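You operate a simulated robot arm through the tools that you are given. There is no shell and no other tool. Be economical: measure what you need, move in short steps, check, and stop when the job is done.

You are at the controls of a simulated two-armed robot. One attempt, no reset.

## Task
Set the grey press as the job card says.
Fine: the card stands on the press table; it gives power, seal, cool and the ball lever.

Only the result counts: the job must be done as asked and must still hold three seconds after the hand-in. Knocking over, shifting, dropping, spilling or breaking anything else fails it. Lids that push on must go on centred and level and be pressed home; caps that screw on are set level and turned clockwise until they are tight.

## Robot
Two 7-joint arms with fingered hands on one trunk, on a base that drives. Base frame: it is fixed to the floor where the robot stands at the start and does not move with it; the origin is under the middle of the robot, x ahead of it, y to its left, z up; the surface under the hand at the start is at about z = 740. Lengths are in mm, angles in rad, forces in N, time in s.
The left shoulder is at the start at [70, 154, 1150], the right one opposite. With the tool pointing down near the work surface each hand reaches from about 100 to 840 mm from the robot's upright axis, wherever it stands, measured 20 degrees to its own side. Places, roughly: press fifty-seven ball lever [800, 100, 1500]; press fifty-seven cool dial [400, -100, 1000]; press fifty-seven delay dial [400, -100, 1100]; press fifty-seven filament switch [400, -200, 1100]; press fifty-seven heater switch [400, -100, 1000]; press fifty-seven power dial [500, -100, 1200]; press fifty-seven ram switch [600, -100, 1200]; press fifty-seven seal dial [400, -100, 1200]; press fifty-seven start button [500, -100, 1300]; press fifty-six ball lever [800, 2900, 1500]; press fifty-six cool dial [1100, 3100, 1000]; press fifty-six power dial [1100, 3000, 1200]; press fifty-six seal dial [1100, 3100, 1200]. Payload 3.9 kg a hand.
The TCP of each hand is the grasp point between the finger pads, 30 mm short of the fingertips. In the tool frame z runs along the fingers and y along their closing line. Largest opening 104 mm; the body of the gripper starts 35 mm behind the TCP. The gripper is a hand of 4 fingers: y runs from the thumb to the fingers, the wrist lies at [-17, -104, -178] in the tool frame, and closing takes about 1.5 s.
Orientation is that of the tool frame in the base frame, as a unit quaternion [x, y, z, w]. With the fingers straight down and the wrist toward the robot, the tool's x, y and z point along [0, 1, 0], [1, 0, 0] and [0, 0, -1] of the base frame.

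## Interface
- The arms move only by the tool drive_tool. It takes "left_plan", "right_plan" or both (then of equal length, played together; a hand with none holds still); each is a list of rows, each an object of numbers (a shift or turn left out is 0, a gripper value left out holds the last): "dx", "dy", "dz": the shift along the tool's x, y, z in mm; "wx", "wy", "wz": the turn, a rotation vector about the tool's x, y, z in rad. In form: [{"dx": .., "dy": .., "dz": .., "wx": .., "wy": .., "wz": ..}, ...]. A call has 1 to 20 rows; each row is the pose to reach, as a shift and turn from the pose commanded when the call began, along the tool's axes at that moment. "left_hand" and "right_hand" are, for a hand that has rows, the opening, from 0 (shut) to 1 (fully open), set as the call begins (left out, the last holds). Each row takes 0.2 s and may step no farther than 50 mm and 0.15 rad from the row before; otherwise, or with a gripper value out of range, the whole call is refused. Where a pose cannot be reached the arm comes as near as it can. A force on the tool above 40 N (or 10 N above the force at the start of the call, whichever is more), or a blocked arm, ends the call early, and 0.2 s more pass. The fingers move at their own pace (about 72 mm/s each) and stop on an object; they squeeze with about 31 N. The grip force told is the motor's: it shows also when the fingers shut on nothing. Time passes only in rows, and 0.2 s behind the last, so rows that repeat a pose let the fingers close. The reply holds the time, the measured pose of the TCP, the force on the tool along the base axes, the opening and the grip force, in the units named above and with some noise, with the torque about the TCP (base axes, N m) and any sound that the robot's microphone picked up.
- Cameras (640 x 400 px; columns grow to the right, rows downward): "scene" is now at [121.2, -10.1, 1386.5]; the picture's right is [-0.11, -0.99, 0.00], its down [-0.62, 0.07, -0.78] and it looks along [0.77, -0.08, -0.63] (base axes); focal length 214 px, centre (320, 200). "left" rides on the left gripper at [-66, -90, -126] in its tool frame; the picture's right is [-0.78, -0.30, 0.56], its down [0.57, -0.70, 0.42] and it looks along [0.27, 0.65, 0.71] (tool axes); focal length 275 px, centre (320, 200). "right" rides on the right gripper at [66, -90, -126] in its tool frame; the picture's right is [-0.78, 0.30, -0.56], its down [-0.57, -0.70, 0.42] and it looks along [-0.26, 0.65, 0.71] (tool axes); focal length 275 px, centre (320, 200). There is no depth. A picture from a camera that has moved, and an enlarged one, comes with that camera's place and axes in the base frame and with its lens. The place of the scene camera against the robot may be out by one fixed shift of up to 25 mm in any direction.
- camera(camera): a new picture of that camera. The clock stands still meanwhile.
- move_column(by): slides the trunk up (or, below 0, down) by that many mm; the arms and the scene camera ride with it, the base frame stays. It gives what a move gives, with no picture.
- steer(legs): drives the robot by 1 to 6 legs, each [ahead, turn to the left] in mm and rad, along the robot's own axes; the way and the turn of a leg run together, so that a leg with both is an arc; at most 1500 mm and 3.142 rad a leg. The arms and the cameras ride along, it lands a little off, and it stops where it bumps. It gives what a move gives.
- preshape(shape, hand): the hand has 4 fingers and takes this shape, open, in about a second: jaw (thumb against the fingers, like two jaws); tri (thumb and two fingers); tip (a fingertip pinch); poke (one finger out to press); point (the index stretched); flat (the hand flat); cup (the hand cupped); fist (a fist). The gripper value then closes the fingers along that shape, each until it touches; the sizes above hold for jaw. It gives what a move gives, with no picture.
- pan_tilt(pan, tilt): turns the head with the scene camera to pan (to the left, within 1.501 rad either way) and tilt (down, from -0.506 to 1.204), counted from straight ahead of the robot. It gives what a move gives.
- inspect(camera, box): a new picture of the part [left, top, right, bottom] of that camera's present view, enlarged. The clock stands still meanwhile.
- job_done(): hands the job in; it is judged then, once.

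Work in short steps. Places have to be worked out from the pictures, the camera data and where the tool is seen: move nearer, look again, correct. Check each grasp and each placing, and mend what went wrong. You have 120 turns and 88 pictures in all, those below and enlarged ones among them. Open the grippers and draw the arms clear of the work before you hand the job in, unless the task says otherwise; then end with one line.

The tools are called after ">>>" as a command line: name --argument value ..., lists and objects as JSON in quotes. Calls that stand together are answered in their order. drive_tool: Moves the arms, as the interface text tells. Its arguments: {"type":"object","properties":{"left_plan":{"type":"array","items":{"type":"object","properties":{"dx":{"type":"number"},"dy":{"type":"number"},"dz":{"type":"number"},"wx":{"type":"number"},"wy":{"type":"number"},"wz":{"type":"number"}}}},"left_hand":{"type":"number"},"right_plan":{"type":"array","items":{"type":"object","properties":{"dx":{"type":"number"},"dy":{"type":"number"},"dz":{"type":"number"},"wx":{"type":"number"},"wy":{"type":"number"},"wz":{"type":"number"}}}},"right_hand":{"type":"number"}},"required":[]} The other tools are called the same way: move_column (by) slides the trunk up or down; preshape (shape, hand) gives the hand a shape; steer (legs) drives the base; pan_tilt (pan, tilt) turns the head that bears the scene camera; camera (camera) takes a picture; inspect (camera, box) takes an enlarged picture of a part of a camera's view; job_done () hands the job in.

At the start:

```text
time_s: 0.0
left_tcp_pos: [556.3, 238.9, 999.5]
left_orientation: [0.708, 0.707, 0.001, 0.001]
left_contact_force: [-0.4, 0.3, -0.6]
left_torque: [0.01, 0.0, -0.01]
left_finger_gap: 103.6
left_grip_force: 0.0
left_shape: jaw
right_tcp_pos: [278.5, -121.0, 1150.5]
right_orientation: [0.707, 0.708, 0.0, 0.0]
right_contact_force: [-0.5, 0.8, 0.1]
right_torque: [0.01, 0.01, -0.04]
right_finger_gap: 103.9
right_grip_force: 0.0
right_shape: jaw
trunk travel left (down, up): [-603.0, 337.0]
robot x, y, heading: [1.0, -1.1, 0.001]
head pan, tilt: [-0.11, 0.679]
```

scene: 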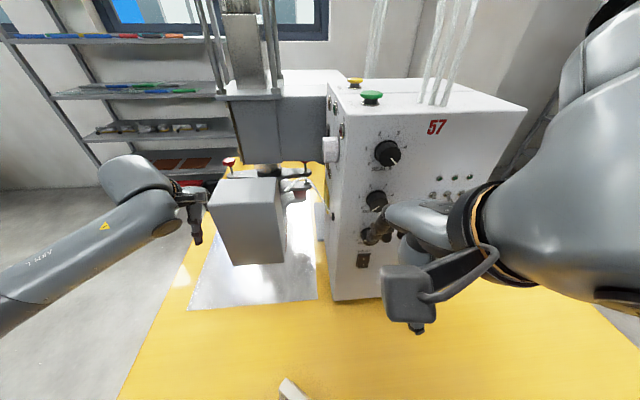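
right: 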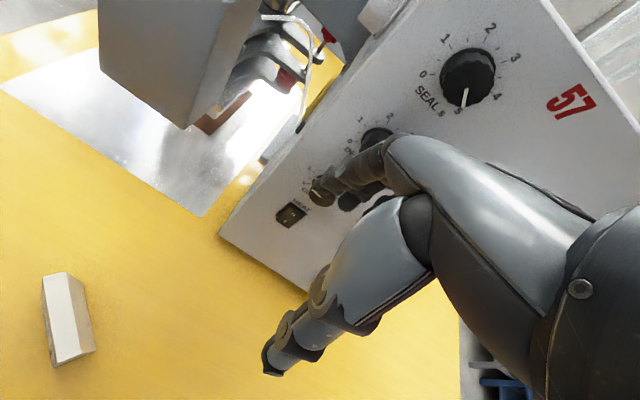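
left: 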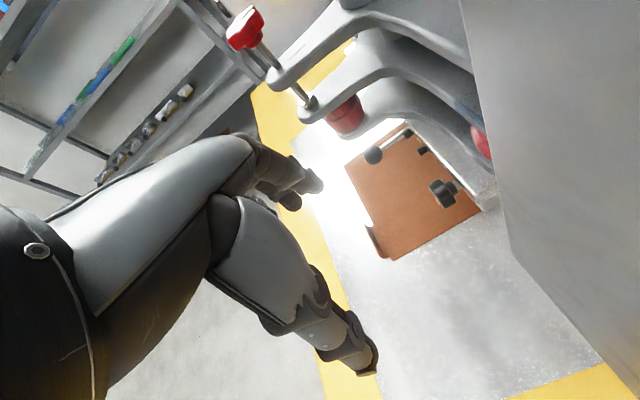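

The press ahead is number 57 and looks white-grey. I need to see press 56 and find the card, so I turn the head left.

>>> pan_tilt --pan 1.3 --tilt 0.3

>>> camera --camera "scene"

>>> inspect --camera "right" --box '[0, 240, 160, 400]'

```text
time_s: 1.5
left_tcp_pos: [557.3, 238.6, 999.6]
left_orientation: [0.707, 0.707, 0.0, 0.001]
left_contact_force: [-0.3, 0.8, 1.0]
left_torque: [0.0, 0.01, 0.01]
left_finger_gap: 103.5
left_grip_force: 0.1
left_shape: jaw
right_tcp_pos: [278.2, -120.3, 1150.8]
right_orientation: [0.707, 0.707, 0.0, -0.001]
right_contact_force: [-0.3, 0.5, -0.3]
right_torque: [0.01, 0.03, -0.03]
right_finger_gap: 103.7
right_grip_force: 0.0
right_shape: jaw
trunk travel left (down, up): [-603.0, 337.0]
robot x, y, heading: [2.8, -2.9, 0.004]
head pan, tilt: [1.3, 0.3]
```

```text
84 pictures are left
camera scene: at [61.1, 89.2, 1420.9], right [0.96, -0.27, 0.0], down [-0.08, -0.29, -0.96], along [0.26, 0.92, -0.3], focal length 214 px, centre (320, 200)
```

scene: 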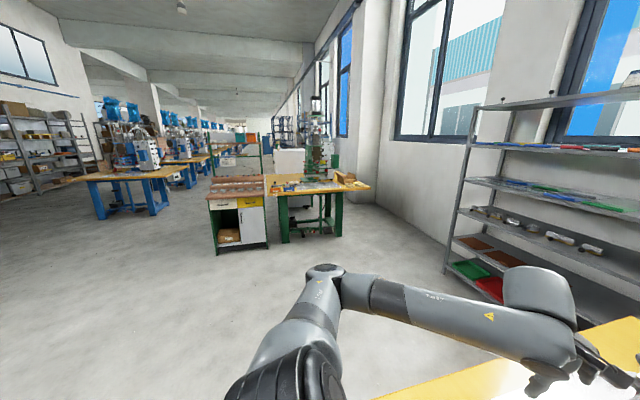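

```text
2.50 times, centred on (80, 320) of right
camera zoom: at [189.2, -53.7, 1275.9], right [0.3, -0.78, 0.56], down [-0.7, -0.57, -0.42], along [0.65, -0.26, -0.71], focal length 688 px, centre (920, -100)
```

zoom: 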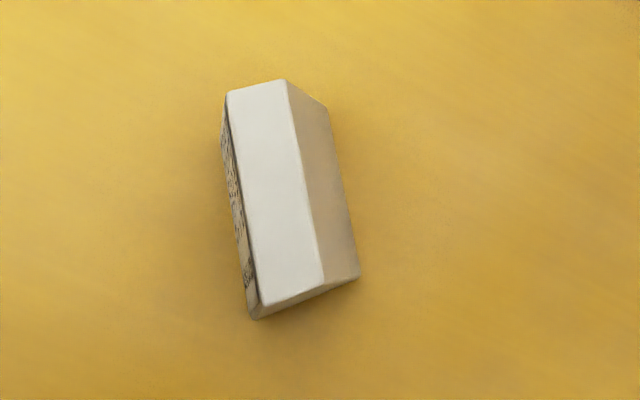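

The far press must be compared in colour, and the card at about (213, 23, 760) faces back-left. I zoom on the far press, then tilt the head down to the card.

>>> inspect --camera "scene" --box '[255, 90, 375, 250]'

>>> pan_tilt --pan 0.2 --tilt 1.2

>>> camera --camera "scene"

```text
2.50 times, centred on (315, 170) of scene
camera zoom: at [61.1, 89.2, 1420.9], right [0.96, -0.27, 0.0], down [-0.08, -0.29, -0.96], along [0.26, 0.92, -0.3], focal length 536 px, centre (332, 275)
```

zoom: 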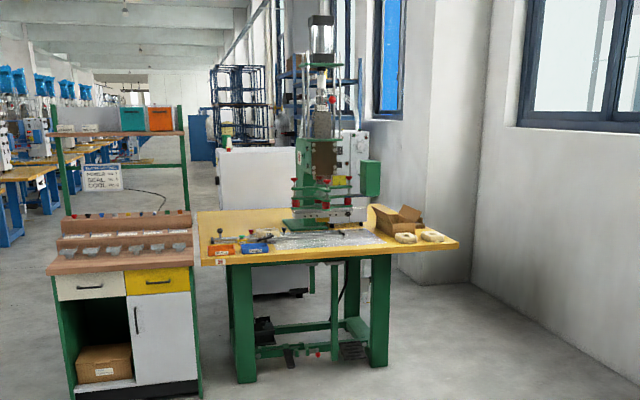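

```text
time_s: 2.9
left_tcp_pos: [557.0, 239.5, 999.1]
left_orientation: [0.708, 0.707, 0.0, 0.001]
left_contact_force: [0.4, 0.2, -0.8]
left_torque: [0.03, 0.0, -0.01]
left_finger_gap: 103.7
left_grip_force: 0.0
left_shape: jaw
right_tcp_pos: [277.7, -120.5, 1149.2]
right_orientation: [0.707, 0.707, 0.0, 0.0]
right_contact_force: [0.7, 0.0, -0.6]
right_torque: [0.01, 0.0, 0.03]
right_finger_gap: 103.6
right_grip_force: 0.0
right_shape: jaw
trunk travel left (down, up): [-603.0, 337.0]
robot x, y, heading: [-1.5, 2.8, 0.003]
head pan, tilt: [0.201, 1.201]
```

```text
81 pictures are left
camera scene: at [90.9, 10.5, 1348.8], right [0.2, -0.98, 0.0], down [-0.91, -0.19, -0.36], along [0.36, 0.07, -0.93], focal length 214 px, centre (320, 200)
```

scene: 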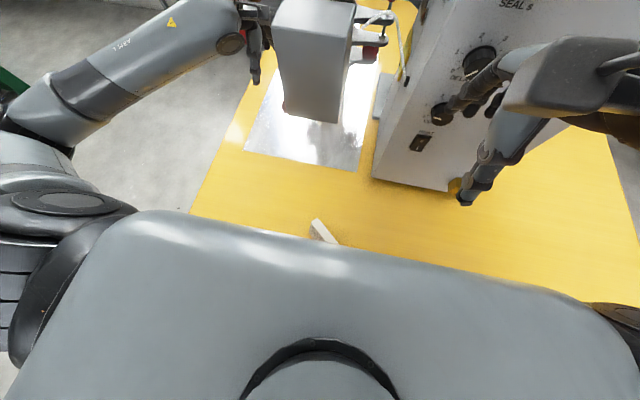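

The far press is green, so the grey one is 57, in front of me. The card hides under my chest, so I back off to read it.

>>> steer --legs '[[-500, 0]]'

>>> pan_tilt --pan 0.05 --tilt 0.7

>>> camera --camera "scene"

```text
time_s: 5.8
left_tcp_pos: [69.2, 240.5, 998.6]
left_orientation: [0.705, 0.709, 0.0, 0.0]
left_contact_force: [-0.1, 0.2, 0.1]
left_torque: [-0.03, 0.01, 0.02]
left_finger_gap: 104.0
left_grip_force: 0.1
left_shape: jaw
right_tcp_pos: [-207.7, -121.0, 1149.8]
right_orientation: [0.706, 0.708, 0.0, -0.001]
right_contact_force: [-0.2, 0.0, -0.7]
right_torque: [0.04, 0.02, 0.02]
right_finger_gap: 103.6
right_grip_force: 0.1
right_shape: jaw
trunk travel left (down, up): [-603.0, 337.0]
robot x, y, heading: [-490.9, 0.4, 0.0]
head pan, tilt: [0.201, 1.201]
```

```text
time_s: 6.7
left_tcp_pos: [70.2, 241.6, 1000.3]
left_orientation: [0.705, 0.709, -0.001, 0.001]
left_contact_force: [1.2, 0.2, -0.1]
left_torque: [-0.03, 0.0, 0.0]
left_finger_gap: 103.4
left_grip_force: 0.0
left_shape: jaw
right_tcp_pos: [-208.3, -120.5, 1149.2]
right_orientation: [0.706, 0.708, 0.0, 0.0]
right_contact_force: [-0.3, 0.6, 0.6]
right_torque: [0.0, -0.04, 0.02]
right_finger_gap: 103.3
right_grip_force: 0.1
right_shape: jaw
trunk travel left (down, up): [-603.0, 337.0]
robot x, y, heading: [-487.8, -1.2, 0.003]
head pan, tilt: [0.051, 0.7]
```

```text
80 pictures are left
camera scene: at [-365.6, 3.1, 1384.6], right [0.06, -1.0, 0.0], down [-0.64, -0.04, -0.76], along [0.76, 0.04, -0.65], focal length 214 px, centre (320, 200)
```

scene: 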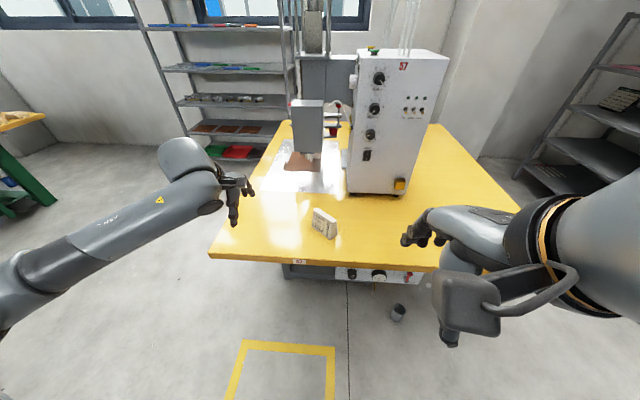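

The card and the panel are both in view now. I zoom on each.

>>> inspect --camera "scene" --box '[304, 200, 344, 245]'

>>> inspect --camera "scene" --box '[340, 40, 460, 200]'

>>> inspect --camera "scene" --box '[580, 70, 640, 130]'

```text
8.89 times, centred on (324, 222) of scene
camera zoom: at [-365.6, 3.1, 1384.6], right [0.06, -1.0, 0.0], down [-0.64, -0.04, -0.76], along [0.76, 0.04, -0.65], focal length 1906 px, centre (284, 0)
```

zoom: 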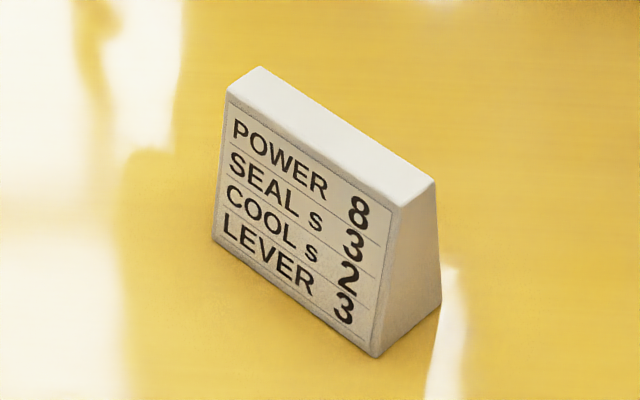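

```text
2.50 times, centred on (400, 120) of scene
camera zoom: at [-365.6, 3.1, 1384.6], right [0.06, -1.0, 0.0], down [-0.64, -0.04, -0.76], along [0.76, 0.04, -0.65], focal length 536 px, centre (120, 400)
```

zoom: 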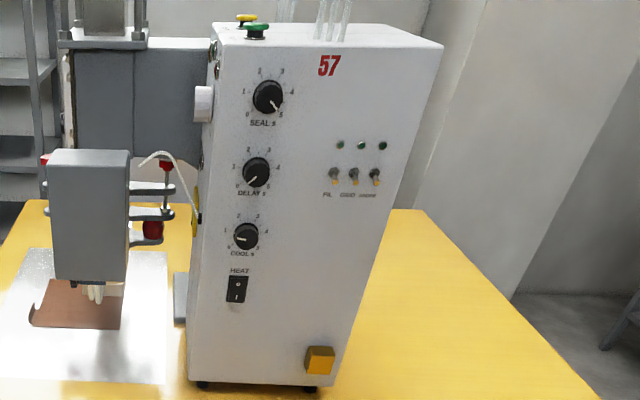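

```text
6.67 times, centred on (610, 100) of scene
camera zoom: at [-365.6, 3.1, 1384.6], right [0.06, -1.0, 0.0], down [-0.64, -0.04, -0.76], along [0.76, 0.04, -0.65], focal length 1430 px, centre (-1613, 867)
```

zoom: 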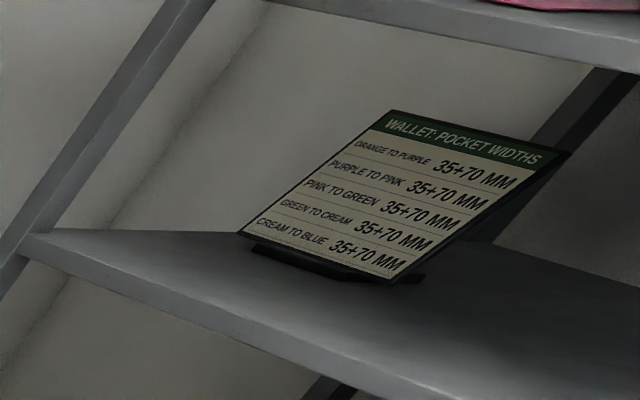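

The card reads POWER 8, SEAL 3, COOL 2, LEVER 3. Next I look up at the ball lever and the power dial on the left side of the box.

>>> pan_tilt --pan 0.05 --tilt 0.0

>>> camera --camera "scene"

>>> inspect --camera "scene" --box '[270, 100, 430, 250]'

```text
time_s: 7.8
left_tcp_pos: [70.3, 240.2, 999.3]
left_orientation: [0.705, 0.709, 0.0, 0.0]
left_contact_force: [-0.1, -0.1, 0.5]
left_torque: [0.01, -0.02, -0.01]
left_finger_gap: 103.3
left_grip_force: 0.0
left_shape: jaw
right_tcp_pos: [-208.3, -119.9, 1149.3]
right_orientation: [0.706, 0.708, 0.0, 0.001]
right_contact_force: [0.3, -0.4, 1.1]
right_torque: [-0.04, 0.02, -0.03]
right_finger_gap: 104.0
right_grip_force: 0.1
right_shape: jaw
trunk travel left (down, up): [-603.0, 337.0]
robot x, y, heading: [-486.7, 1.5, 0.004]
head pan, tilt: [0.051, 0.0]
```

```text
76 pictures are left
camera scene: at [-360.7, 3.4, 1448.5], right [0.05, -1.0, 0.0], down [0.0, 0.0, -1.0], along [1.0, 0.05, 0.0], focal length 214 px, centre (320, 200)
```

scene: 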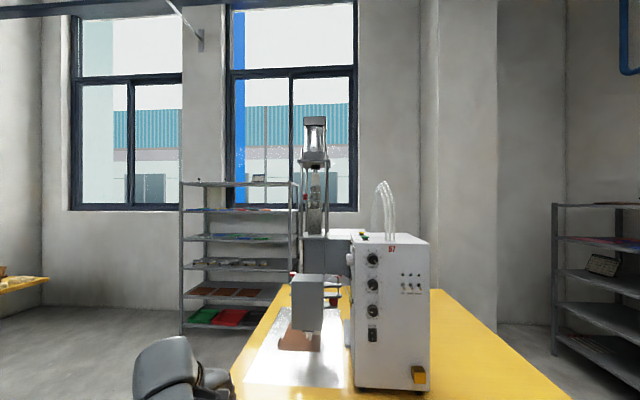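

```text
2.67 times, centred on (350, 175) of scene
camera zoom: at [-360.7, 3.4, 1448.5], right [0.05, -1.0, 0.0], down [0.0, 0.0, -1.0], along [1.0, 0.05, 0.0], focal length 572 px, centre (240, 267)
```

zoom: 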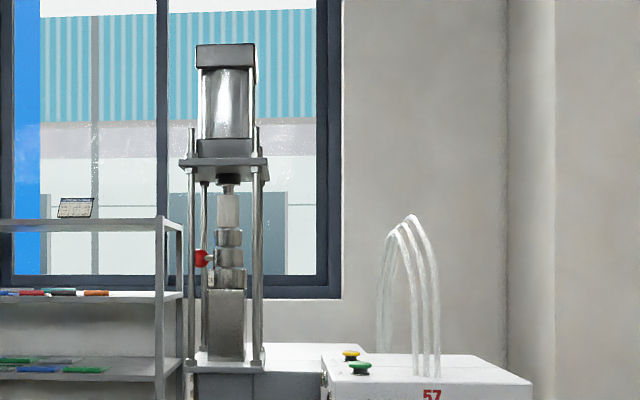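

The red ball lever sits on the column at about z 1466. I zoom in on it.

>>> inspect --camera "scene" --box '[296, 150, 346, 210]'

>>> inspect --camera "scene" --box '[336, 225, 386, 275]'

```text
6.67 times, centred on (321, 180) of scene
camera zoom: at [-360.7, 3.4, 1448.5], right [0.05, -1.0, 0.0], down [0.0, 0.0, -1.0], along [1.0, 0.05, 0.0], focal length 1430 px, centre (313, 333)
```

zoom: 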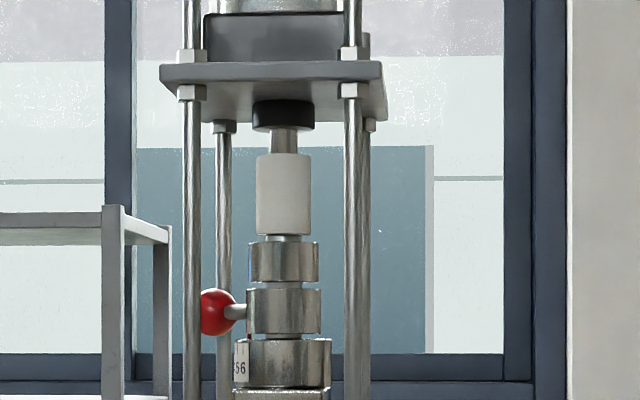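

```text
8.00 times, centred on (361, 250) of scene
camera zoom: at [-360.7, 3.4, 1448.5], right [0.05, -1.0, 0.0], down [0.0, 0.0, -1.0], along [1.0, 0.05, 0.0], focal length 1716 px, centre (-8, -200)
```

zoom: 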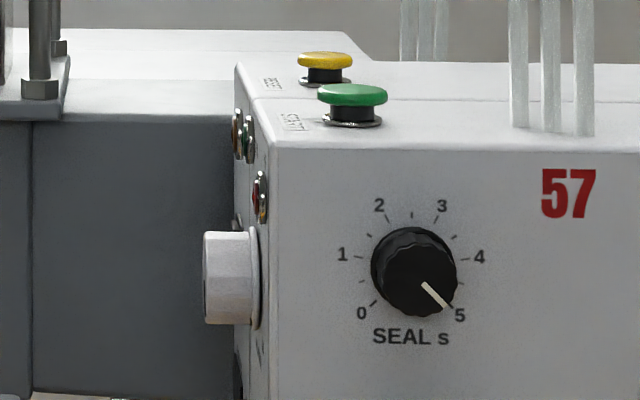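

The seal dial triangulates to about (392, -139, 1244), facing -x, with the pointer at 5 (54° per unit). I drive forward a little so the arm has room, set the right hand to a pinch shape, and look at the panel.

>>> steer --legs '[[180, 0]]'

>>> preshape --shape "tri" --hand "right"

>>> pan_tilt --pan -0.15 --tilt 0.45

>>> camera --camera "scene"

>>> inspect --camera "scene" --box '[310, 110, 410, 260]'

```text
time_s: 9.3
left_tcp_pos: [252.3, 240.3, 1000.9]
left_orientation: [0.705, 0.709, 0.001, 0.0]
left_contact_force: [-0.1, 0.6, -0.4]
left_torque: [-0.01, -0.02, 0.02]
left_finger_gap: 104.0
left_grip_force: 0.1
left_shape: jaw
right_tcp_pos: [-24.8, -119.7, 1151.0]
right_orientation: [0.706, 0.708, 0.0, 0.0]
right_contact_force: [1.4, 0.1, -0.6]
right_torque: [0.02, 0.03, 0.02]
right_finger_gap: 103.6
right_grip_force: 0.0
right_shape: jaw
trunk travel left (down, up): [-603.0, 337.0]
robot x, y, heading: [-305.8, 2.9, 0.006]
head pan, tilt: [0.051, 0.0]
```

```text
time_s: 10.2
left_tcp_pos: [252.7, 240.9, 1000.2]
left_orientation: [0.706, 0.709, 0.0, 0.0]
left_contact_force: [-0.6, -0.4, -0.5]
left_torque: [-0.02, -0.01, 0.0]
left_finger_gap: 103.7
left_grip_force: 0.0
left_shape: jaw
right_tcp_pos: [-26.7, -119.8, 1149.9]
right_orientation: [0.706, 0.708, 0.0, 0.0]
right_contact_force: [-0.9, 0.7, -0.6]
right_torque: [0.0, 0.0, 0.01]
right_finger_gap: 103.8
right_grip_force: 0.1
right_shape: tri
trunk travel left (down, up): [-603.0, 337.0]
robot x, y, heading: [-303.4, 2.8, 0.003]
head pan, tilt: [0.051, 0.0]
```

```text
time_s: 11.1
left_tcp_pos: [251.3, 240.7, 1000.3]
left_orientation: [0.706, 0.708, 0.0, 0.0]
left_contact_force: [-0.3, -0.4, 0.3]
left_torque: [-0.02, -0.02, 0.03]
left_finger_gap: 103.7
left_grip_force: 0.1
left_shape: jaw
right_tcp_pos: [-23.5, -120.2, 1150.3]
right_orientation: [0.706, 0.708, 0.0, 0.0]
right_contact_force: [0.6, 0.0, 0.1]
right_torque: [0.0, -0.04, 0.01]
right_finger_gap: 103.8
right_grip_force: 0.1
right_shape: tri
trunk travel left (down, up): [-603.0, 337.0]
robot x, y, heading: [-302.2, -1.0, 0.006]
head pan, tilt: [-0.15, 0.45]
```

```text
72 pictures are left
camera scene: at [-176.7, -14.2, 1407.0], right [-0.15, -0.99, 0.0], down [-0.43, 0.06, -0.9], along [0.89, -0.13, -0.43], focal length 214 px, centre (320, 200)
```

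scene: 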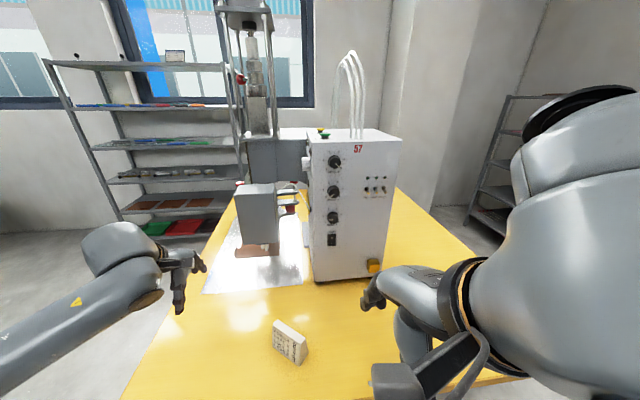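

```text
2.67 times, centred on (360, 185) of scene
camera zoom: at [-176.7, -14.2, 1407.0], right [-0.15, -0.99, 0.0], down [-0.43, 0.06, -0.9], along [0.89, -0.13, -0.43], focal length 572 px, centre (213, 240)
```

zoom: 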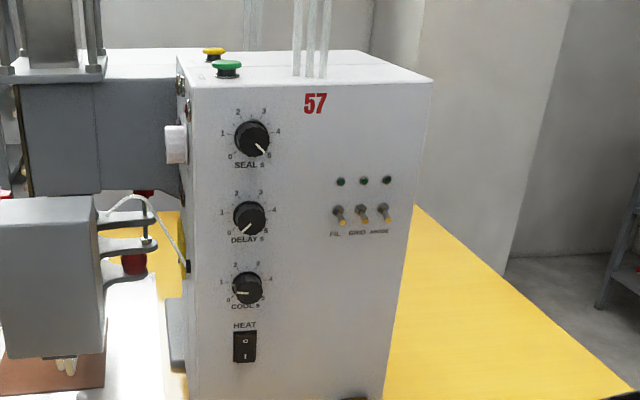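

The dials are spaced about 90 mm apart at y≈-135, with seal z≈1240 and cool z≈1060. I swing the right hand to point forward, standing off in front of the seal dial.

>>> drive_tool --right_plan '[{"dy": 24, "dz": -9, "wx": -0.143}, {"dy": 48, "dz": -18, "wx": -0.286}, {"dy": 72, "dz": -27, "wx": -0.429}, {"dy": 96, "dz": -36, "wx": -0.571}, {"dy": 120, "dz": -45, "wx": -0.714}, {"dy": 144, "dz": -54, "wx": -0.857}, {"dy": 168, "dz": -63, "wx": -1.0}, {"dy": 192, "dz": -72, "dx": -10, "wx": -1.142}, {"dy": 216, "dz": -81, "dx": -12, "wx": -1.285}, {"dy": 240, "dz": -87, "dx": -14, "wx": -1.428}, {"dy": 250, "dz": -90, "dx": -15, "wx": -1.571}, {"dy": 250, "dz": -90, "dx": -15, "wx": -1.571}]' --right_hand 1

>>> camera --camera "right"

>>> camera --camera "scene"

```text
time_s: 13.7
left_tcp_pos: [253.7, 242.4, 999.2]
left_orientation: [0.706, 0.708, -0.001, 0.0]
left_contact_force: [0.0, 0.4, -0.8]
left_torque: [-0.01, 0.02, -0.01]
left_finger_gap: 103.6
left_grip_force: 0.0
left_shape: jaw
right_tcp_pos: [167.1, -115.2, 1327.6]
right_orientation: [0.503, 0.501, 0.498, 0.498]
right_contact_force: [0.5, 0.0, -0.8]
right_torque: [0.01, 0.02, -0.05]
right_finger_gap: 104.0
right_grip_force: 0.1
right_shape: tri
right hand out of reach, approached as far as the arm can: row 4, 5, 6, 7, 8, 9, 10, 11, 12
trunk travel left (down, up): [-603.0, 337.0]
robot x, y, heading: [-303.1, -3.0, 0.003]
head pan, tilt: [-0.15, 0.45]
```

```text
70 pictures are left
camera right: at [40.5, -47.7, 1239.4], right [-0.56, -0.78, 0.3], down [0.42, -0.57, -0.71], along [0.72, -0.27, 0.64], focal length 275 px, centre (320, 200)
```

right: 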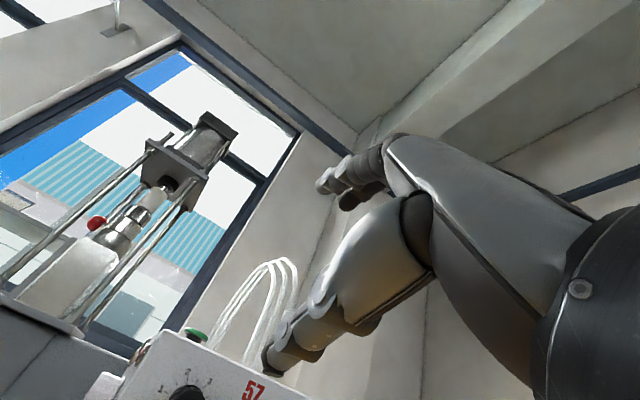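

```text
69 pictures are left
camera scene: at [-175.6, -12.9, 1406.8], right [-0.15, -0.99, 0.0], down [-0.43, 0.06, -0.9], along [0.89, -0.13, -0.44], focal length 214 px, centre (320, 200)
```

scene: 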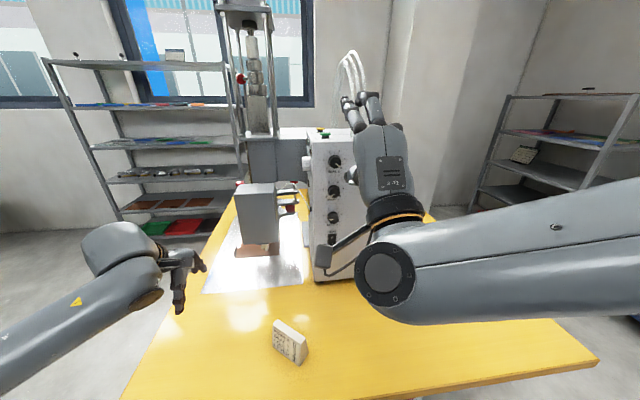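

The arm is folded too tightly here, so I back up 250 mm and re-extend towards the dial.

>>> steer --legs '[[-250, 0]]'

>>> drive_tool --right_plan '[{"dz": 0}, {"dz": 1}]'

```text
time_s: 15.5
left_tcp_pos: [0.9, 239.7, 999.7]
left_orientation: [0.706, 0.708, 0.0, -0.001]
left_contact_force: [-0.4, -0.1, 0.1]
left_torque: [0.01, 0.02, -0.03]
left_finger_gap: 103.6
left_grip_force: 0.1
left_shape: jaw
right_tcp_pos: [-85.3, -116.9, 1327.1]
right_orientation: [0.504, 0.501, 0.498, 0.498]
right_contact_force: [-0.9, 0.1, -0.8]
right_torque: [-0.02, 0.0, -0.03]
right_finger_gap: 104.1
right_grip_force: 0.0
right_shape: tri
trunk travel left (down, up): [-603.0, 337.0]
robot x, y, heading: [-556.7, -0.9, 0.003]
head pan, tilt: [-0.15, 0.45]
```

```text
time_s: 16.1
left_tcp_pos: [0.2, 239.8, 999.1]
left_orientation: [0.706, 0.708, 0.001, 0.0]
left_contact_force: [0.3, 0.0, -1.0]
left_torque: [-0.03, 0.0, 0.02]
left_finger_gap: 103.7
left_grip_force: 0.1
left_shape: jaw
right_tcp_pos: [-86.1, -117.9, 1328.4]
right_orientation: [0.503, 0.502, 0.498, 0.497]
right_contact_force: [-1.4, -0.4, -0.9]
right_torque: [0.01, 0.0, -0.01]
right_finger_gap: 103.9
right_grip_force: 0.1
right_shape: tri
trunk travel left (down, up): [-603.0, 337.0]
robot x, y, heading: [-553.7, -4.3, -0.001]
head pan, tilt: [-0.15, 0.45]
```

Now I extend to about (225, -135, 1240).

>>> drive_tool --right_plan '[{"dz": 45, "dy": 0}, {"dz": 90, "dy": -10}, {"dz": 135, "dy": -22, "dx": -5}, {"dz": 180, "dy": -40, "dx": -10}, {"dz": 225, "dy": -60, "dx": -17}, {"dz": 265, "dy": -75, "dx": -17}, {"dz": 300, "dy": -88, "dx": -17}, {"dz": 310, "dy": -88, "dx": -17}]'

>>> camera --camera "right"

>>> camera --camera "scene"

```text
time_s: 17.9
left_tcp_pos: [0.8, 238.9, 1000.6]
left_orientation: [0.706, 0.708, 0.0, 0.0]
left_contact_force: [-0.5, -0.1, 0.2]
left_torque: [0.01, 0.01, 0.04]
left_finger_gap: 103.7
left_grip_force: 0.0
left_shape: jaw
right_tcp_pos: [-55.4, -114.8, 1365.5]
right_orientation: [0.505, 0.502, 0.497, 0.496]
right_contact_force: [-0.5, -0.4, -0.7]
right_torque: [0.01, -0.02, 0.02]
right_finger_gap: 103.9
right_grip_force: 0.0
right_shape: tri
right hand out of reach, approached as far as the arm can: row 1, 2, 3, 4, 5, 6, 7, 8
trunk travel left (down, up): [-603.0, 337.0]
robot x, y, heading: [-555.8, -1.4, 0.001]
head pan, tilt: [-0.15, 0.45]
```

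```text
68 pictures are left
camera right: at [-180.9, -46.2, 1278.5], right [-0.56, -0.78, 0.3], down [0.41, -0.57, -0.71], along [0.72, -0.27, 0.64], focal length 275 px, centre (320, 200)
```

right: 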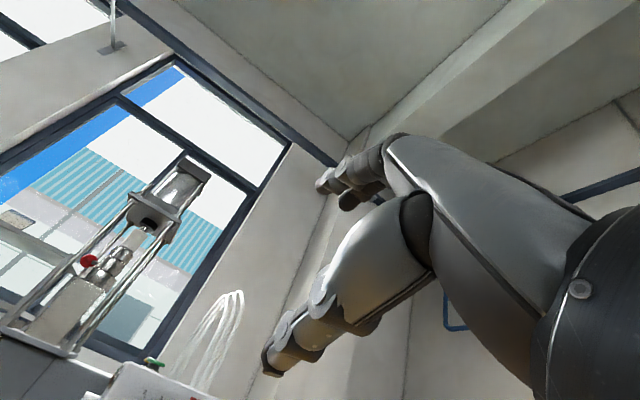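

```text
67 pictures are left
camera scene: at [-428.6, -15.2, 1406.9], right [-0.15, -0.99, 0.0], down [-0.43, 0.06, -0.9], along [0.89, -0.13, -0.44], focal length 214 px, centre (320, 200)
```

scene: 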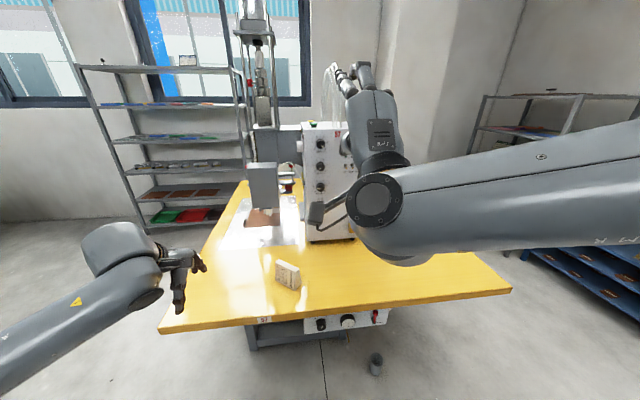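

The wrist limits the pose with the wrist underneath. I try rolling the hand so the wrist lies on the right side.

>>> drive_tool --right_plan '[{"wz": -0.14}, {"wz": -0.28}, {"wz": -0.42}, {"wz": -0.56}, {"wz": -0.7}, {"wz": -0.84}, {"wz": -0.98}, {"wz": -1.12}, {"wz": -1.26}, {"wz": -1.4}, {"wz": -1.54}]'

>>> drive_tool --right_plan '[{"dz": 40}, {"dz": 80}, {"dz": 120}, {"dz": 160}]'

```text
time_s: 20.5
left_tcp_pos: [-2.1, 237.6, 1001.9]
left_orientation: [0.706, 0.708, 0.002, -0.001]
left_contact_force: [0.9, 0.4, 0.4]
left_torque: [-0.02, 0.0, 0.02]
left_finger_gap: 103.6
left_grip_force: 0.0
left_shape: jaw
right_tcp_pos: [-5.5, -68.3, 1322.8]
right_orientation: [-0.012, 0.708, 0.057, 0.703]
right_contact_force: [-1.8, -0.7, -0.4]
right_torque: [-0.02, 0.0, 0.04]
right_finger_gap: 104.1
right_grip_force: 0.1
right_shape: tri
right hand out of reach, approached as far as the arm can: row 1, 2, 3, 9, 10, 11
trunk travel left (down, up): [-603.0, 337.0]
robot x, y, heading: [-558.9, -0.5, 0.006]
head pan, tilt: [-0.15, 0.45]
stopped in row 11 (right hand): the arm was blocked; the commanded pose is now the measured one
```

```text
time_s: 21.5
left_tcp_pos: [3.2, 240.9, 997.8]
left_orientation: [0.706, 0.709, -0.002, -0.001]
left_contact_force: [0.6, -0.1, 0.0]
left_torque: [0.0, 0.03, -0.02]
left_finger_gap: 103.6
left_grip_force: 0.1
left_shape: jaw
right_tcp_pos: [161.4, -44.3, 1319.0]
right_orientation: [-0.013, 0.71, 0.056, 0.702]
right_contact_force: [1.4, 0.1, -0.1]
right_torque: [0.01, -0.02, 0.02]
right_finger_gap: 103.7
right_grip_force: 0.2
right_shape: tri
trunk travel left (down, up): [-603.0, 337.0]
robot x, y, heading: [-557.0, -2.9, 0.008]
head pan, tilt: [-0.15, 0.45]
```

That roll works. Now I correct the small yaw and roll error and move to about (290, -135, 1240), then look with both cameras.

>>> drive_tool --right_plan '[{"dx": 24, "dy": -36, "dz": 30, "wx": 0.033, "wz": -0.02}, {"dx": 48, "dy": -72, "dz": 70, "wx": 0.066, "wz": -0.04}, {"dx": 71, "dy": -108, "dz": 110, "wx": 0.098, "wz": -0.06}, {"dx": 71, "dy": -108, "dz": 120, "wx": 0.098, "wz": -0.06}]'

>>> camera --camera "right"

>>> camera --camera "scene"

```text
refused: row 1 steps farther than a row can; nothing moved
```

```text
66 pictures are left
camera right: at [44.3, -140.8, 1249.9], right [-0.57, 0.19, 0.8], down [0.5, -0.69, 0.53], along [0.65, 0.7, 0.3], focal length 275 px, centre (320, 200)
```

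right: 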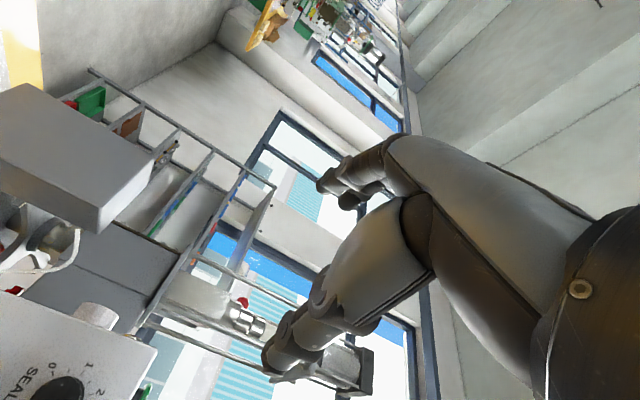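

```text
65 pictures are left
camera scene: at [-426.1, -13.5, 1406.6], right [-0.14, -0.99, 0.0], down [-0.43, 0.06, -0.9], along [0.89, -0.13, -0.44], focal length 214 px, centre (320, 200)
```

scene: 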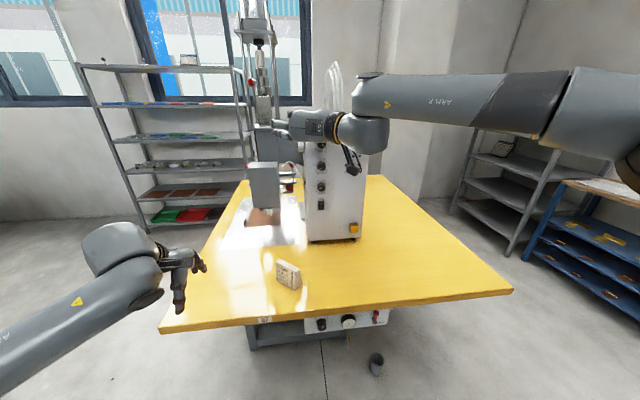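

The step was too long, so I use more rows.

>>> drive_tool --right_plan '[{"dx": 14, "dy": -22, "dz": 10, "wx": 0.033, "wz": -0.02}, {"dx": 28, "dy": -44, "dz": 24, "wx": 0.066, "wz": -0.04}, {"dx": 43, "dy": -66, "dz": 50, "wx": 0.098, "wz": -0.06}, {"dx": 57, "dy": -88, "dz": 85, "wx": 0.098, "wz": -0.06}, {"dx": 71, "dy": -108, "dz": 110, "wx": 0.098, "wz": -0.06}, {"dx": 71, "dy": -108, "dz": 120, "wx": 0.098, "wz": -0.06}]'

>>> camera --camera "right"

>>> inspect --camera "scene" --box '[260, 90, 380, 210]'

```text
time_s: 22.9
left_tcp_pos: [1.3, 241.8, 999.2]
left_orientation: [0.705, 0.709, 0.0, -0.001]
left_contact_force: [0.2, 0.5, 0.7]
left_torque: [0.05, -0.02, 0.03]
left_finger_gap: 103.7
left_grip_force: 0.1
left_shape: jaw
right_tcp_pos: [286.5, -137.0, 1242.7]
right_orientation: [0.0, 0.711, 0.0, 0.704]
right_contact_force: [0.4, 0.5, -0.1]
right_torque: [0.0, 0.0, -0.02]
right_finger_gap: 103.9
right_grip_force: 0.1
right_shape: tri
trunk travel left (down, up): [-603.0, 337.0]
robot x, y, heading: [-558.4, 0.4, 0.008]
head pan, tilt: [-0.15, 0.45]
```

```text
64 pictures are left
camera right: at [161.0, -227.3, 1177.9], right [-0.55, 0.3, 0.78], down [0.43, -0.7, 0.57], along [0.72, 0.65, 0.26], focal length 275 px, centre (320, 200)
```

right: 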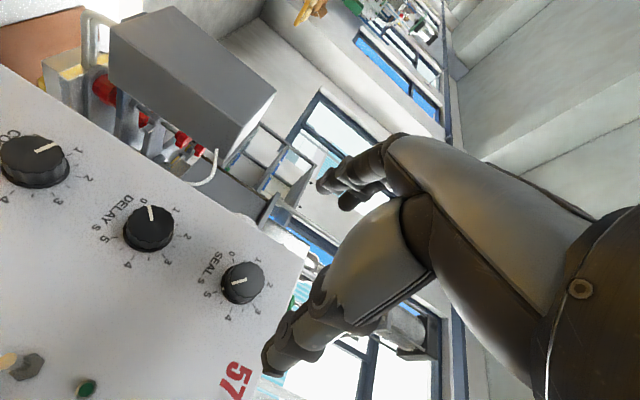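

```text
3.33 times, centred on (320, 150) of scene
camera zoom: at [-428.7, -14.1, 1407.0], right [-0.14, -0.99, 0.0], down [-0.43, 0.06, -0.9], along [0.89, -0.13, -0.44], focal length 715 px, centre (320, 367)
```

zoom: 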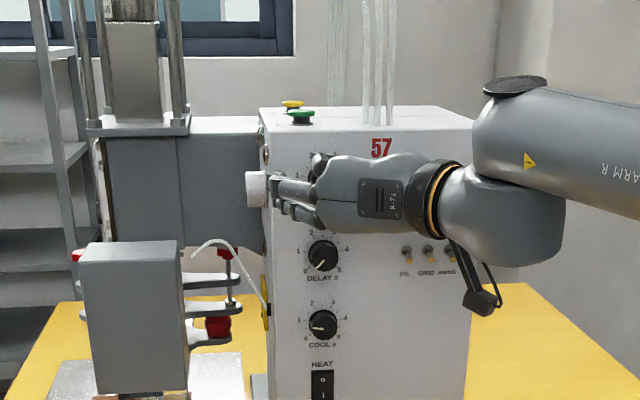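

Using two right-camera rays, the seal knob comes out at (414, -139, 1231), cool at z≈1047 with the same y. I align with seal and test the roll: clockwise first, since seal must then turn 108° counter-clockwise.

>>> drive_tool --right_plan '[{"dx": 11, "dy": -2, "wz": 0.14}, {"dx": 11, "dy": -2, "wz": 0.28}, {"dx": 11, "dy": -2, "wz": 0.42}, {"dx": 11, "dy": -2, "wz": 0.56}, {"dx": 11, "dy": -2, "wz": 0.7}, {"dx": 11, "dy": -2, "wz": 0.84}, {"dx": 11, "dy": -2, "wz": 0.94}]'

>>> camera --camera "right"

```text
time_s: 24.5
left_tcp_pos: [1.5, 241.0, 1000.4]
left_orientation: [0.705, 0.71, 0.0, -0.001]
left_contact_force: [0.2, 1.4, 1.6]
left_torque: [-0.01, 0.03, 0.0]
left_finger_gap: 103.7
left_grip_force: 0.0
left_shape: jaw
right_tcp_pos: [293.7, -160.8, 1251.1]
right_orientation: [0.317, 0.645, 0.322, 0.616]
right_contact_force: [0.2, 1.6, -0.4]
right_torque: [-0.01, 0.02, -0.01]
right_finger_gap: 103.9
right_grip_force: 0.1
right_shape: tri
right hand out of reach, approached as far as the arm can: row 4, 5, 6, 7
trunk travel left (down, up): [-603.0, 337.0]
robot x, y, heading: [-554.5, -3.6, 0.005]
head pan, tilt: [-0.15, 0.45]
```

```text
62 pictures are left
camera right: at [166.1, -164.7, 1144.0], right [-0.52, -0.47, 0.72], down [0.44, -0.86, -0.24], along [0.73, 0.19, 0.66], focal length 275 px, centre (320, 200)
```

right: 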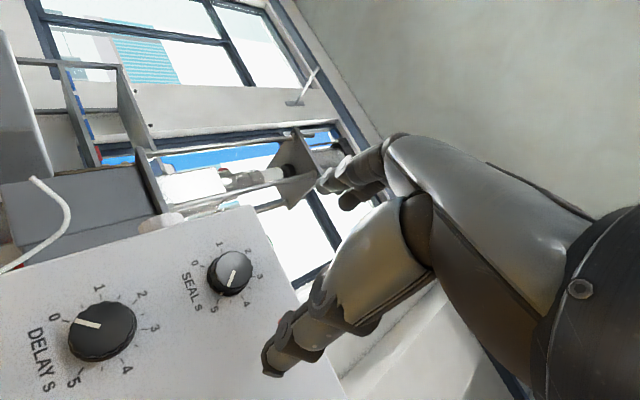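

Clockwise is limited to about 0.45 rad. I test the counter-clockwise side.

>>> drive_tool --right_plan '[{"dx": 10, "dy": -1, "wz": -0.14}, {"dx": 20, "dy": -2, "wz": -0.28}, {"dx": 30, "dy": -3, "wz": -0.42}, {"dx": 30, "dy": -3, "wz": -0.56}, {"dx": 30, "dy": -3, "wz": -0.7}, {"dx": 30, "dy": -3, "wz": -0.84}, {"dx": 30, "dy": -3, "wz": -0.98}, {"dx": 30, "dy": -3, "wz": -1.12}, {"dx": 30, "dy": -3, "wz": -1.26}, {"dx": 30, "dy": -3, "wz": -1.4}, {"dx": 30, "dy": -3, "wz": -1.54}, {"dx": 30, "dy": -3, "wz": -1.68}, {"dx": 30, "dy": -3, "wz": -1.82}, {"dx": 30, "dy": -3, "wz": -1.96}]'

```text
time_s: 27.5
left_tcp_pos: [0.2, 240.2, 997.9]
left_orientation: [0.705, 0.709, 0.0, -0.001]
left_contact_force: [-0.1, 0.7, -0.3]
left_torque: [-0.05, 0.02, 0.0]
left_finger_gap: 103.8
left_grip_force: 0.0
left_shape: jaw
right_tcp_pos: [294.2, -149.0, 1215.6]
right_orientation: [-0.301, 0.637, -0.286, 0.65]
right_contact_force: [-0.7, -1.0, -0.5]
right_torque: [0.04, 0.05, 0.06]
right_finger_gap: 103.8
right_grip_force: 0.1
right_shape: tri
right hand out of reach, approached as far as the arm can: row 1, 2, 3, 13, 14
trunk travel left (down, up): [-603.0, 337.0]
robot x, y, heading: [-555.4, -0.6, 0.009]
head pan, tilt: [-0.15, 0.45]
```

The usable roll range is about +0.45 to -0.8 rad, so seal needs two grips of 54° each. I go to roll +0.35 at standoff, aligned with the knob.

>>> drive_tool --right_plan '[{"dx": -9, "dy": -2, "wz": 0.134}, {"dx": -17, "dy": -5, "wz": 0.268}, {"dx": -17, "dy": -5, "wz": 0.402}, {"dx": -17, "dy": -5, "wz": 0.536}, {"dx": -17, "dy": -5, "wz": 0.67}, {"dx": -17, "dy": -5, "wz": 0.804}, {"dx": -17, "dy": -5, "wz": 0.938}, {"dx": -17, "dy": -5, "wz": 1.072}, {"dx": -17, "dy": -5, "wz": 1.206}, {"dx": -17, "dy": -5, "wz": 1.206}]'

>>> camera --camera "right"

```text
time_s: 29.7
left_tcp_pos: [0.5, 240.4, 999.7]
left_orientation: [0.706, 0.709, -0.001, 0.0]
left_contact_force: [0.7, 0.7, 0.1]
left_torque: [-0.03, -0.02, 0.01]
left_finger_gap: 103.6
left_grip_force: 0.1
left_shape: jaw
right_tcp_pos: [294.8, -139.7, 1231.6]
right_orientation: [0.113, 0.698, 0.133, 0.695]
right_contact_force: [-0.9, 0.4, -0.5]
right_torque: [0.02, 0.05, -0.02]
right_finger_gap: 104.1
right_grip_force: 0.0
right_shape: tri
right hand out of reach, approached as far as the arm can: row 9, 10
trunk travel left (down, up): [-603.0, 337.0]
robot x, y, heading: [-551.7, -4.6, 0.007]
head pan, tilt: [-0.15, 0.45]
```

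```text
61 pictures are left
camera right: at [170.8, -204.5, 1139.7], right [-0.56, 0.0, 0.83], down [0.45, -0.84, 0.3], along [0.7, 0.54, 0.47], focal length 275 px, centre (320, 200)
```

right: 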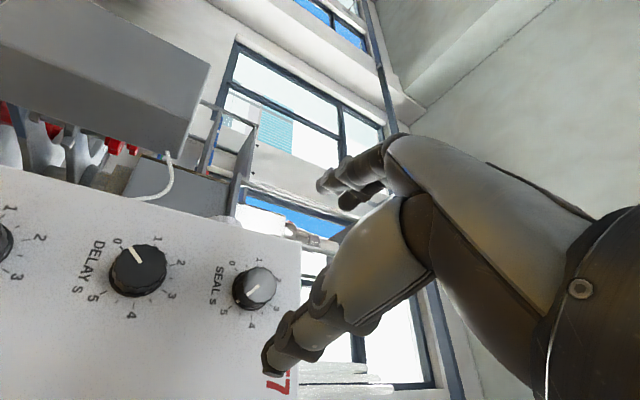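

Knob rechecks at (414, -137, 1232), in line with the TCP. I advance 85 mm and look.

>>> drive_tool --right_plan '[{"dz": 30}, {"dz": 60}, {"dz": 75}, {"dz": 85}, {"dz": 85}]'

>>> camera --camera "right"

```text
time_s: 30.9
left_tcp_pos: [1.1, 242.4, 997.8]
left_orientation: [0.704, 0.71, -0.002, 0.0]
left_contact_force: [0.1, -0.1, -0.6]
left_torque: [-0.03, -0.02, -0.02]
left_finger_gap: 103.8
left_grip_force: 0.0
left_shape: jaw
right_tcp_pos: [344.0, -137.3, 1231.8]
right_orientation: [0.113, 0.695, 0.132, 0.697]
right_contact_force: [-0.2, -0.3, 0.0]
right_torque: [-0.01, 0.01, 0.04]
right_finger_gap: 103.9
right_grip_force: 0.1
right_shape: tri
right hand out of reach, approached as far as the arm can: row 2, 3, 4, 5
trunk travel left (down, up): [-603.0, 337.0]
robot x, y, heading: [-555.4, -2.3, 0.012]
head pan, tilt: [-0.15, 0.45]
```

```text
60 pictures are left
camera right: at [221.7, -201.5, 1140.0], right [-0.56, 0.0, 0.83], down [0.45, -0.84, 0.3], along [0.7, 0.54, 0.48], focal length 275 px, centre (320, 200)
```

right: 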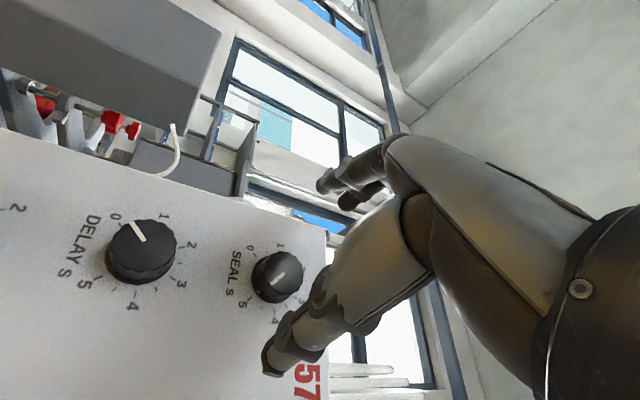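

The arm is out of reach 900 mm ahead. I pull the hand back 220 mm, drive the base 200 mm closer, then approach again.

>>> drive_tool --right_plan '[{"dz": -45}, {"dz": -90}, {"dz": -135}, {"dz": -180}, {"dz": -220}]'

>>> steer --legs '[[200, 0]]'

>>> camera --camera "right"

```text
time_s: 32.1
left_tcp_pos: [-1.0, 242.9, 998.7]
left_orientation: [0.705, 0.71, -0.001, 0.001]
left_contact_force: [0.3, -0.3, -0.4]
left_torque: [0.0, -0.01, 0.0]
left_finger_gap: 103.5
left_grip_force: 0.0
left_shape: jaw
right_tcp_pos: [121.2, -139.3, 1235.4]
right_orientation: [0.112, 0.696, 0.132, 0.697]
right_contact_force: [0.0, 0.0, 0.1]
right_torque: [0.01, -0.01, -0.03]
right_finger_gap: 104.2
right_grip_force: 0.0
right_shape: tri
right hand out of reach, approached as far as the arm can: row 2, 3
trunk travel left (down, up): [-603.0, 337.0]
robot x, y, heading: [-555.1, 1.6, 0.008]
head pan, tilt: [-0.15, 0.45]
```

```text
time_s: 33.7
left_tcp_pos: [200.0, 238.9, 1000.1]
left_orientation: [0.706, 0.708, 0.0, -0.001]
left_contact_force: [0.3, 0.5, -0.1]
left_torque: [0.0, -0.02, 0.01]
left_finger_gap: 103.7
left_grip_force: 0.0
left_shape: jaw
right_tcp_pos: [321.9, -144.5, 1234.3]
right_orientation: [0.115, 0.697, 0.13, 0.696]
right_contact_force: [-0.1, -0.1, 0.2]
right_torque: [0.0, -0.01, 0.01]
right_finger_gap: 103.9
right_grip_force: 0.0
right_shape: tri
trunk travel left (down, up): [-603.0, 337.0]
robot x, y, heading: [-356.4, -3.1, 0.006]
head pan, tilt: [-0.15, 0.45]
```

```text
59 pictures are left
camera right: at [198.5, -208.2, 1141.1], right [-0.56, 0.0, 0.83], down [0.44, -0.84, 0.3], along [0.7, 0.54, 0.47], focal length 275 px, centre (320, 200)
```

right: 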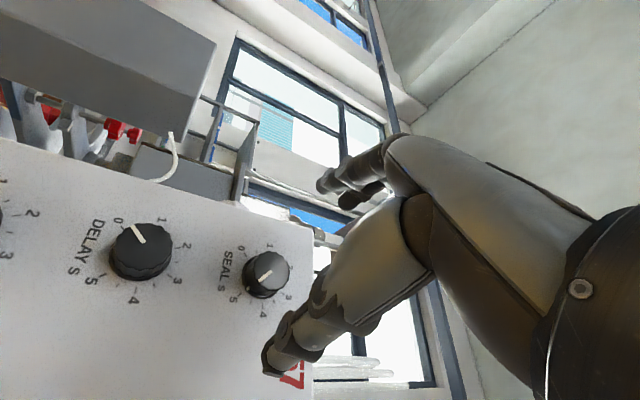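

Now the hand sits at (322, -144, 1234) with roll 0.35 reached. I advance 58 mm with small lateral correction.

>>> drive_tool --right_plan '[{"dz": 20, "dx": 4, "dy": 3}, {"dz": 40, "dx": 4, "dy": 3}, {"dz": 58, "dx": 4, "dy": 3}, {"dz": 58, "dx": 4, "dy": 3}]'

>>> camera --camera "right"

>>> inspect --camera "scene" --box '[300, 120, 400, 190]'

```text
time_s: 34.7
left_tcp_pos: [200.8, 238.9, 1000.3]
left_orientation: [0.707, 0.707, 0.0, -0.001]
left_contact_force: [0.8, 0.5, -0.2]
left_torque: [-0.01, 0.01, 0.0]
left_finger_gap: 103.5
left_grip_force: 0.0
left_shape: jaw
right_tcp_pos: [377.7, -139.3, 1237.3]
right_orientation: [0.114, 0.7, 0.131, 0.693]
right_contact_force: [-0.1, 0.4, -0.5]
right_torque: [0.0, -0.01, 0.01]
right_finger_gap: 103.9
right_grip_force: 0.1
right_shape: tri
right hand out of reach, approached as far as the arm can: row 2, 3, 4
trunk travel left (down, up): [-603.0, 337.0]
robot x, y, heading: [-353.7, -1.7, 0.001]
head pan, tilt: [-0.15, 0.45]
```

```text
58 pictures are left
camera right: at [253.1, -203.4, 1145.7], right [-0.55, 0.0, 0.83], down [0.45, -0.84, 0.3], along [0.7, 0.54, 0.47], focal length 275 px, centre (320, 200)
```

right: 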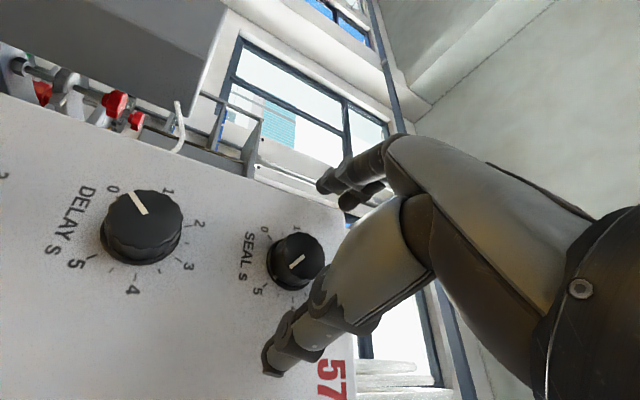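

```text
5.71 times, centred on (350, 155) of scene
camera zoom: at [-229.7, -14.9, 1407.0], right [-0.15, -0.99, 0.0], down [-0.43, 0.06, -0.9], along [0.89, -0.13, -0.43], focal length 1226 px, centre (149, 457)
```

zoom: 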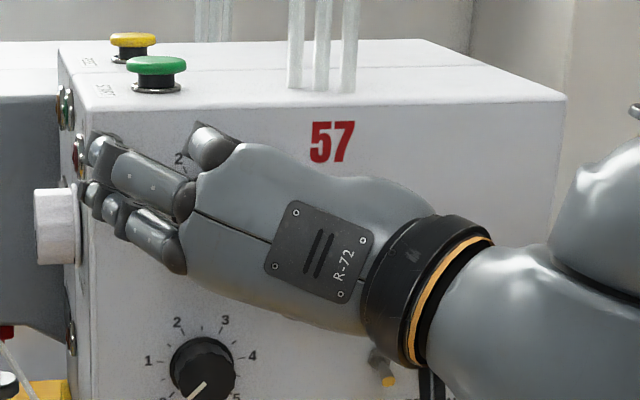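

The roll is right at the wrist limit, so I ease it by 0.2 rad and complete the advance to x≈388.

>>> drive_tool --right_plan '[{"dx": 5, "dy": -1, "wz": -0.1}, {"dx": 5, "dy": -1, "dz": 5, "wz": -0.2}, {"dx": 5, "dy": -1, "dz": 10, "wz": -0.2}, {"dx": 5, "dy": -1, "dz": 10, "wz": -0.2}]'

>>> camera --camera "right"

```text
time_s: 35.7
left_tcp_pos: [200.3, 239.7, 999.0]
left_orientation: [0.707, 0.708, -0.001, -0.001]
left_contact_force: [-0.3, 0.1, 0.2]
left_torque: [0.04, 0.02, -0.01]
left_finger_gap: 103.6
left_grip_force: 0.0
left_shape: jaw
right_tcp_pos: [388.1, -138.0, 1233.3]
right_orientation: [0.044, 0.707, 0.061, 0.703]
right_contact_force: [-0.2, 0.2, -0.2]
right_torque: [0.02, 0.03, 0.01]
right_finger_gap: 103.9
right_grip_force: 0.1
right_shape: tri
trunk travel left (down, up): [-603.0, 337.0]
robot x, y, heading: [-355.9, -0.6, -0.002]
head pan, tilt: [-0.15, 0.45]
```

```text
56 pictures are left
camera right: at [264.9, -219.6, 1154.2], right [-0.56, 0.17, 0.81], down [0.44, -0.77, 0.46], along [0.7, 0.62, 0.36], focal length 275 px, centre (320, 200)
```

right: 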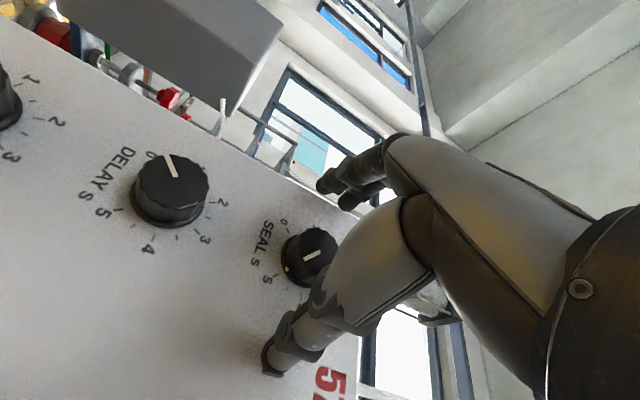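

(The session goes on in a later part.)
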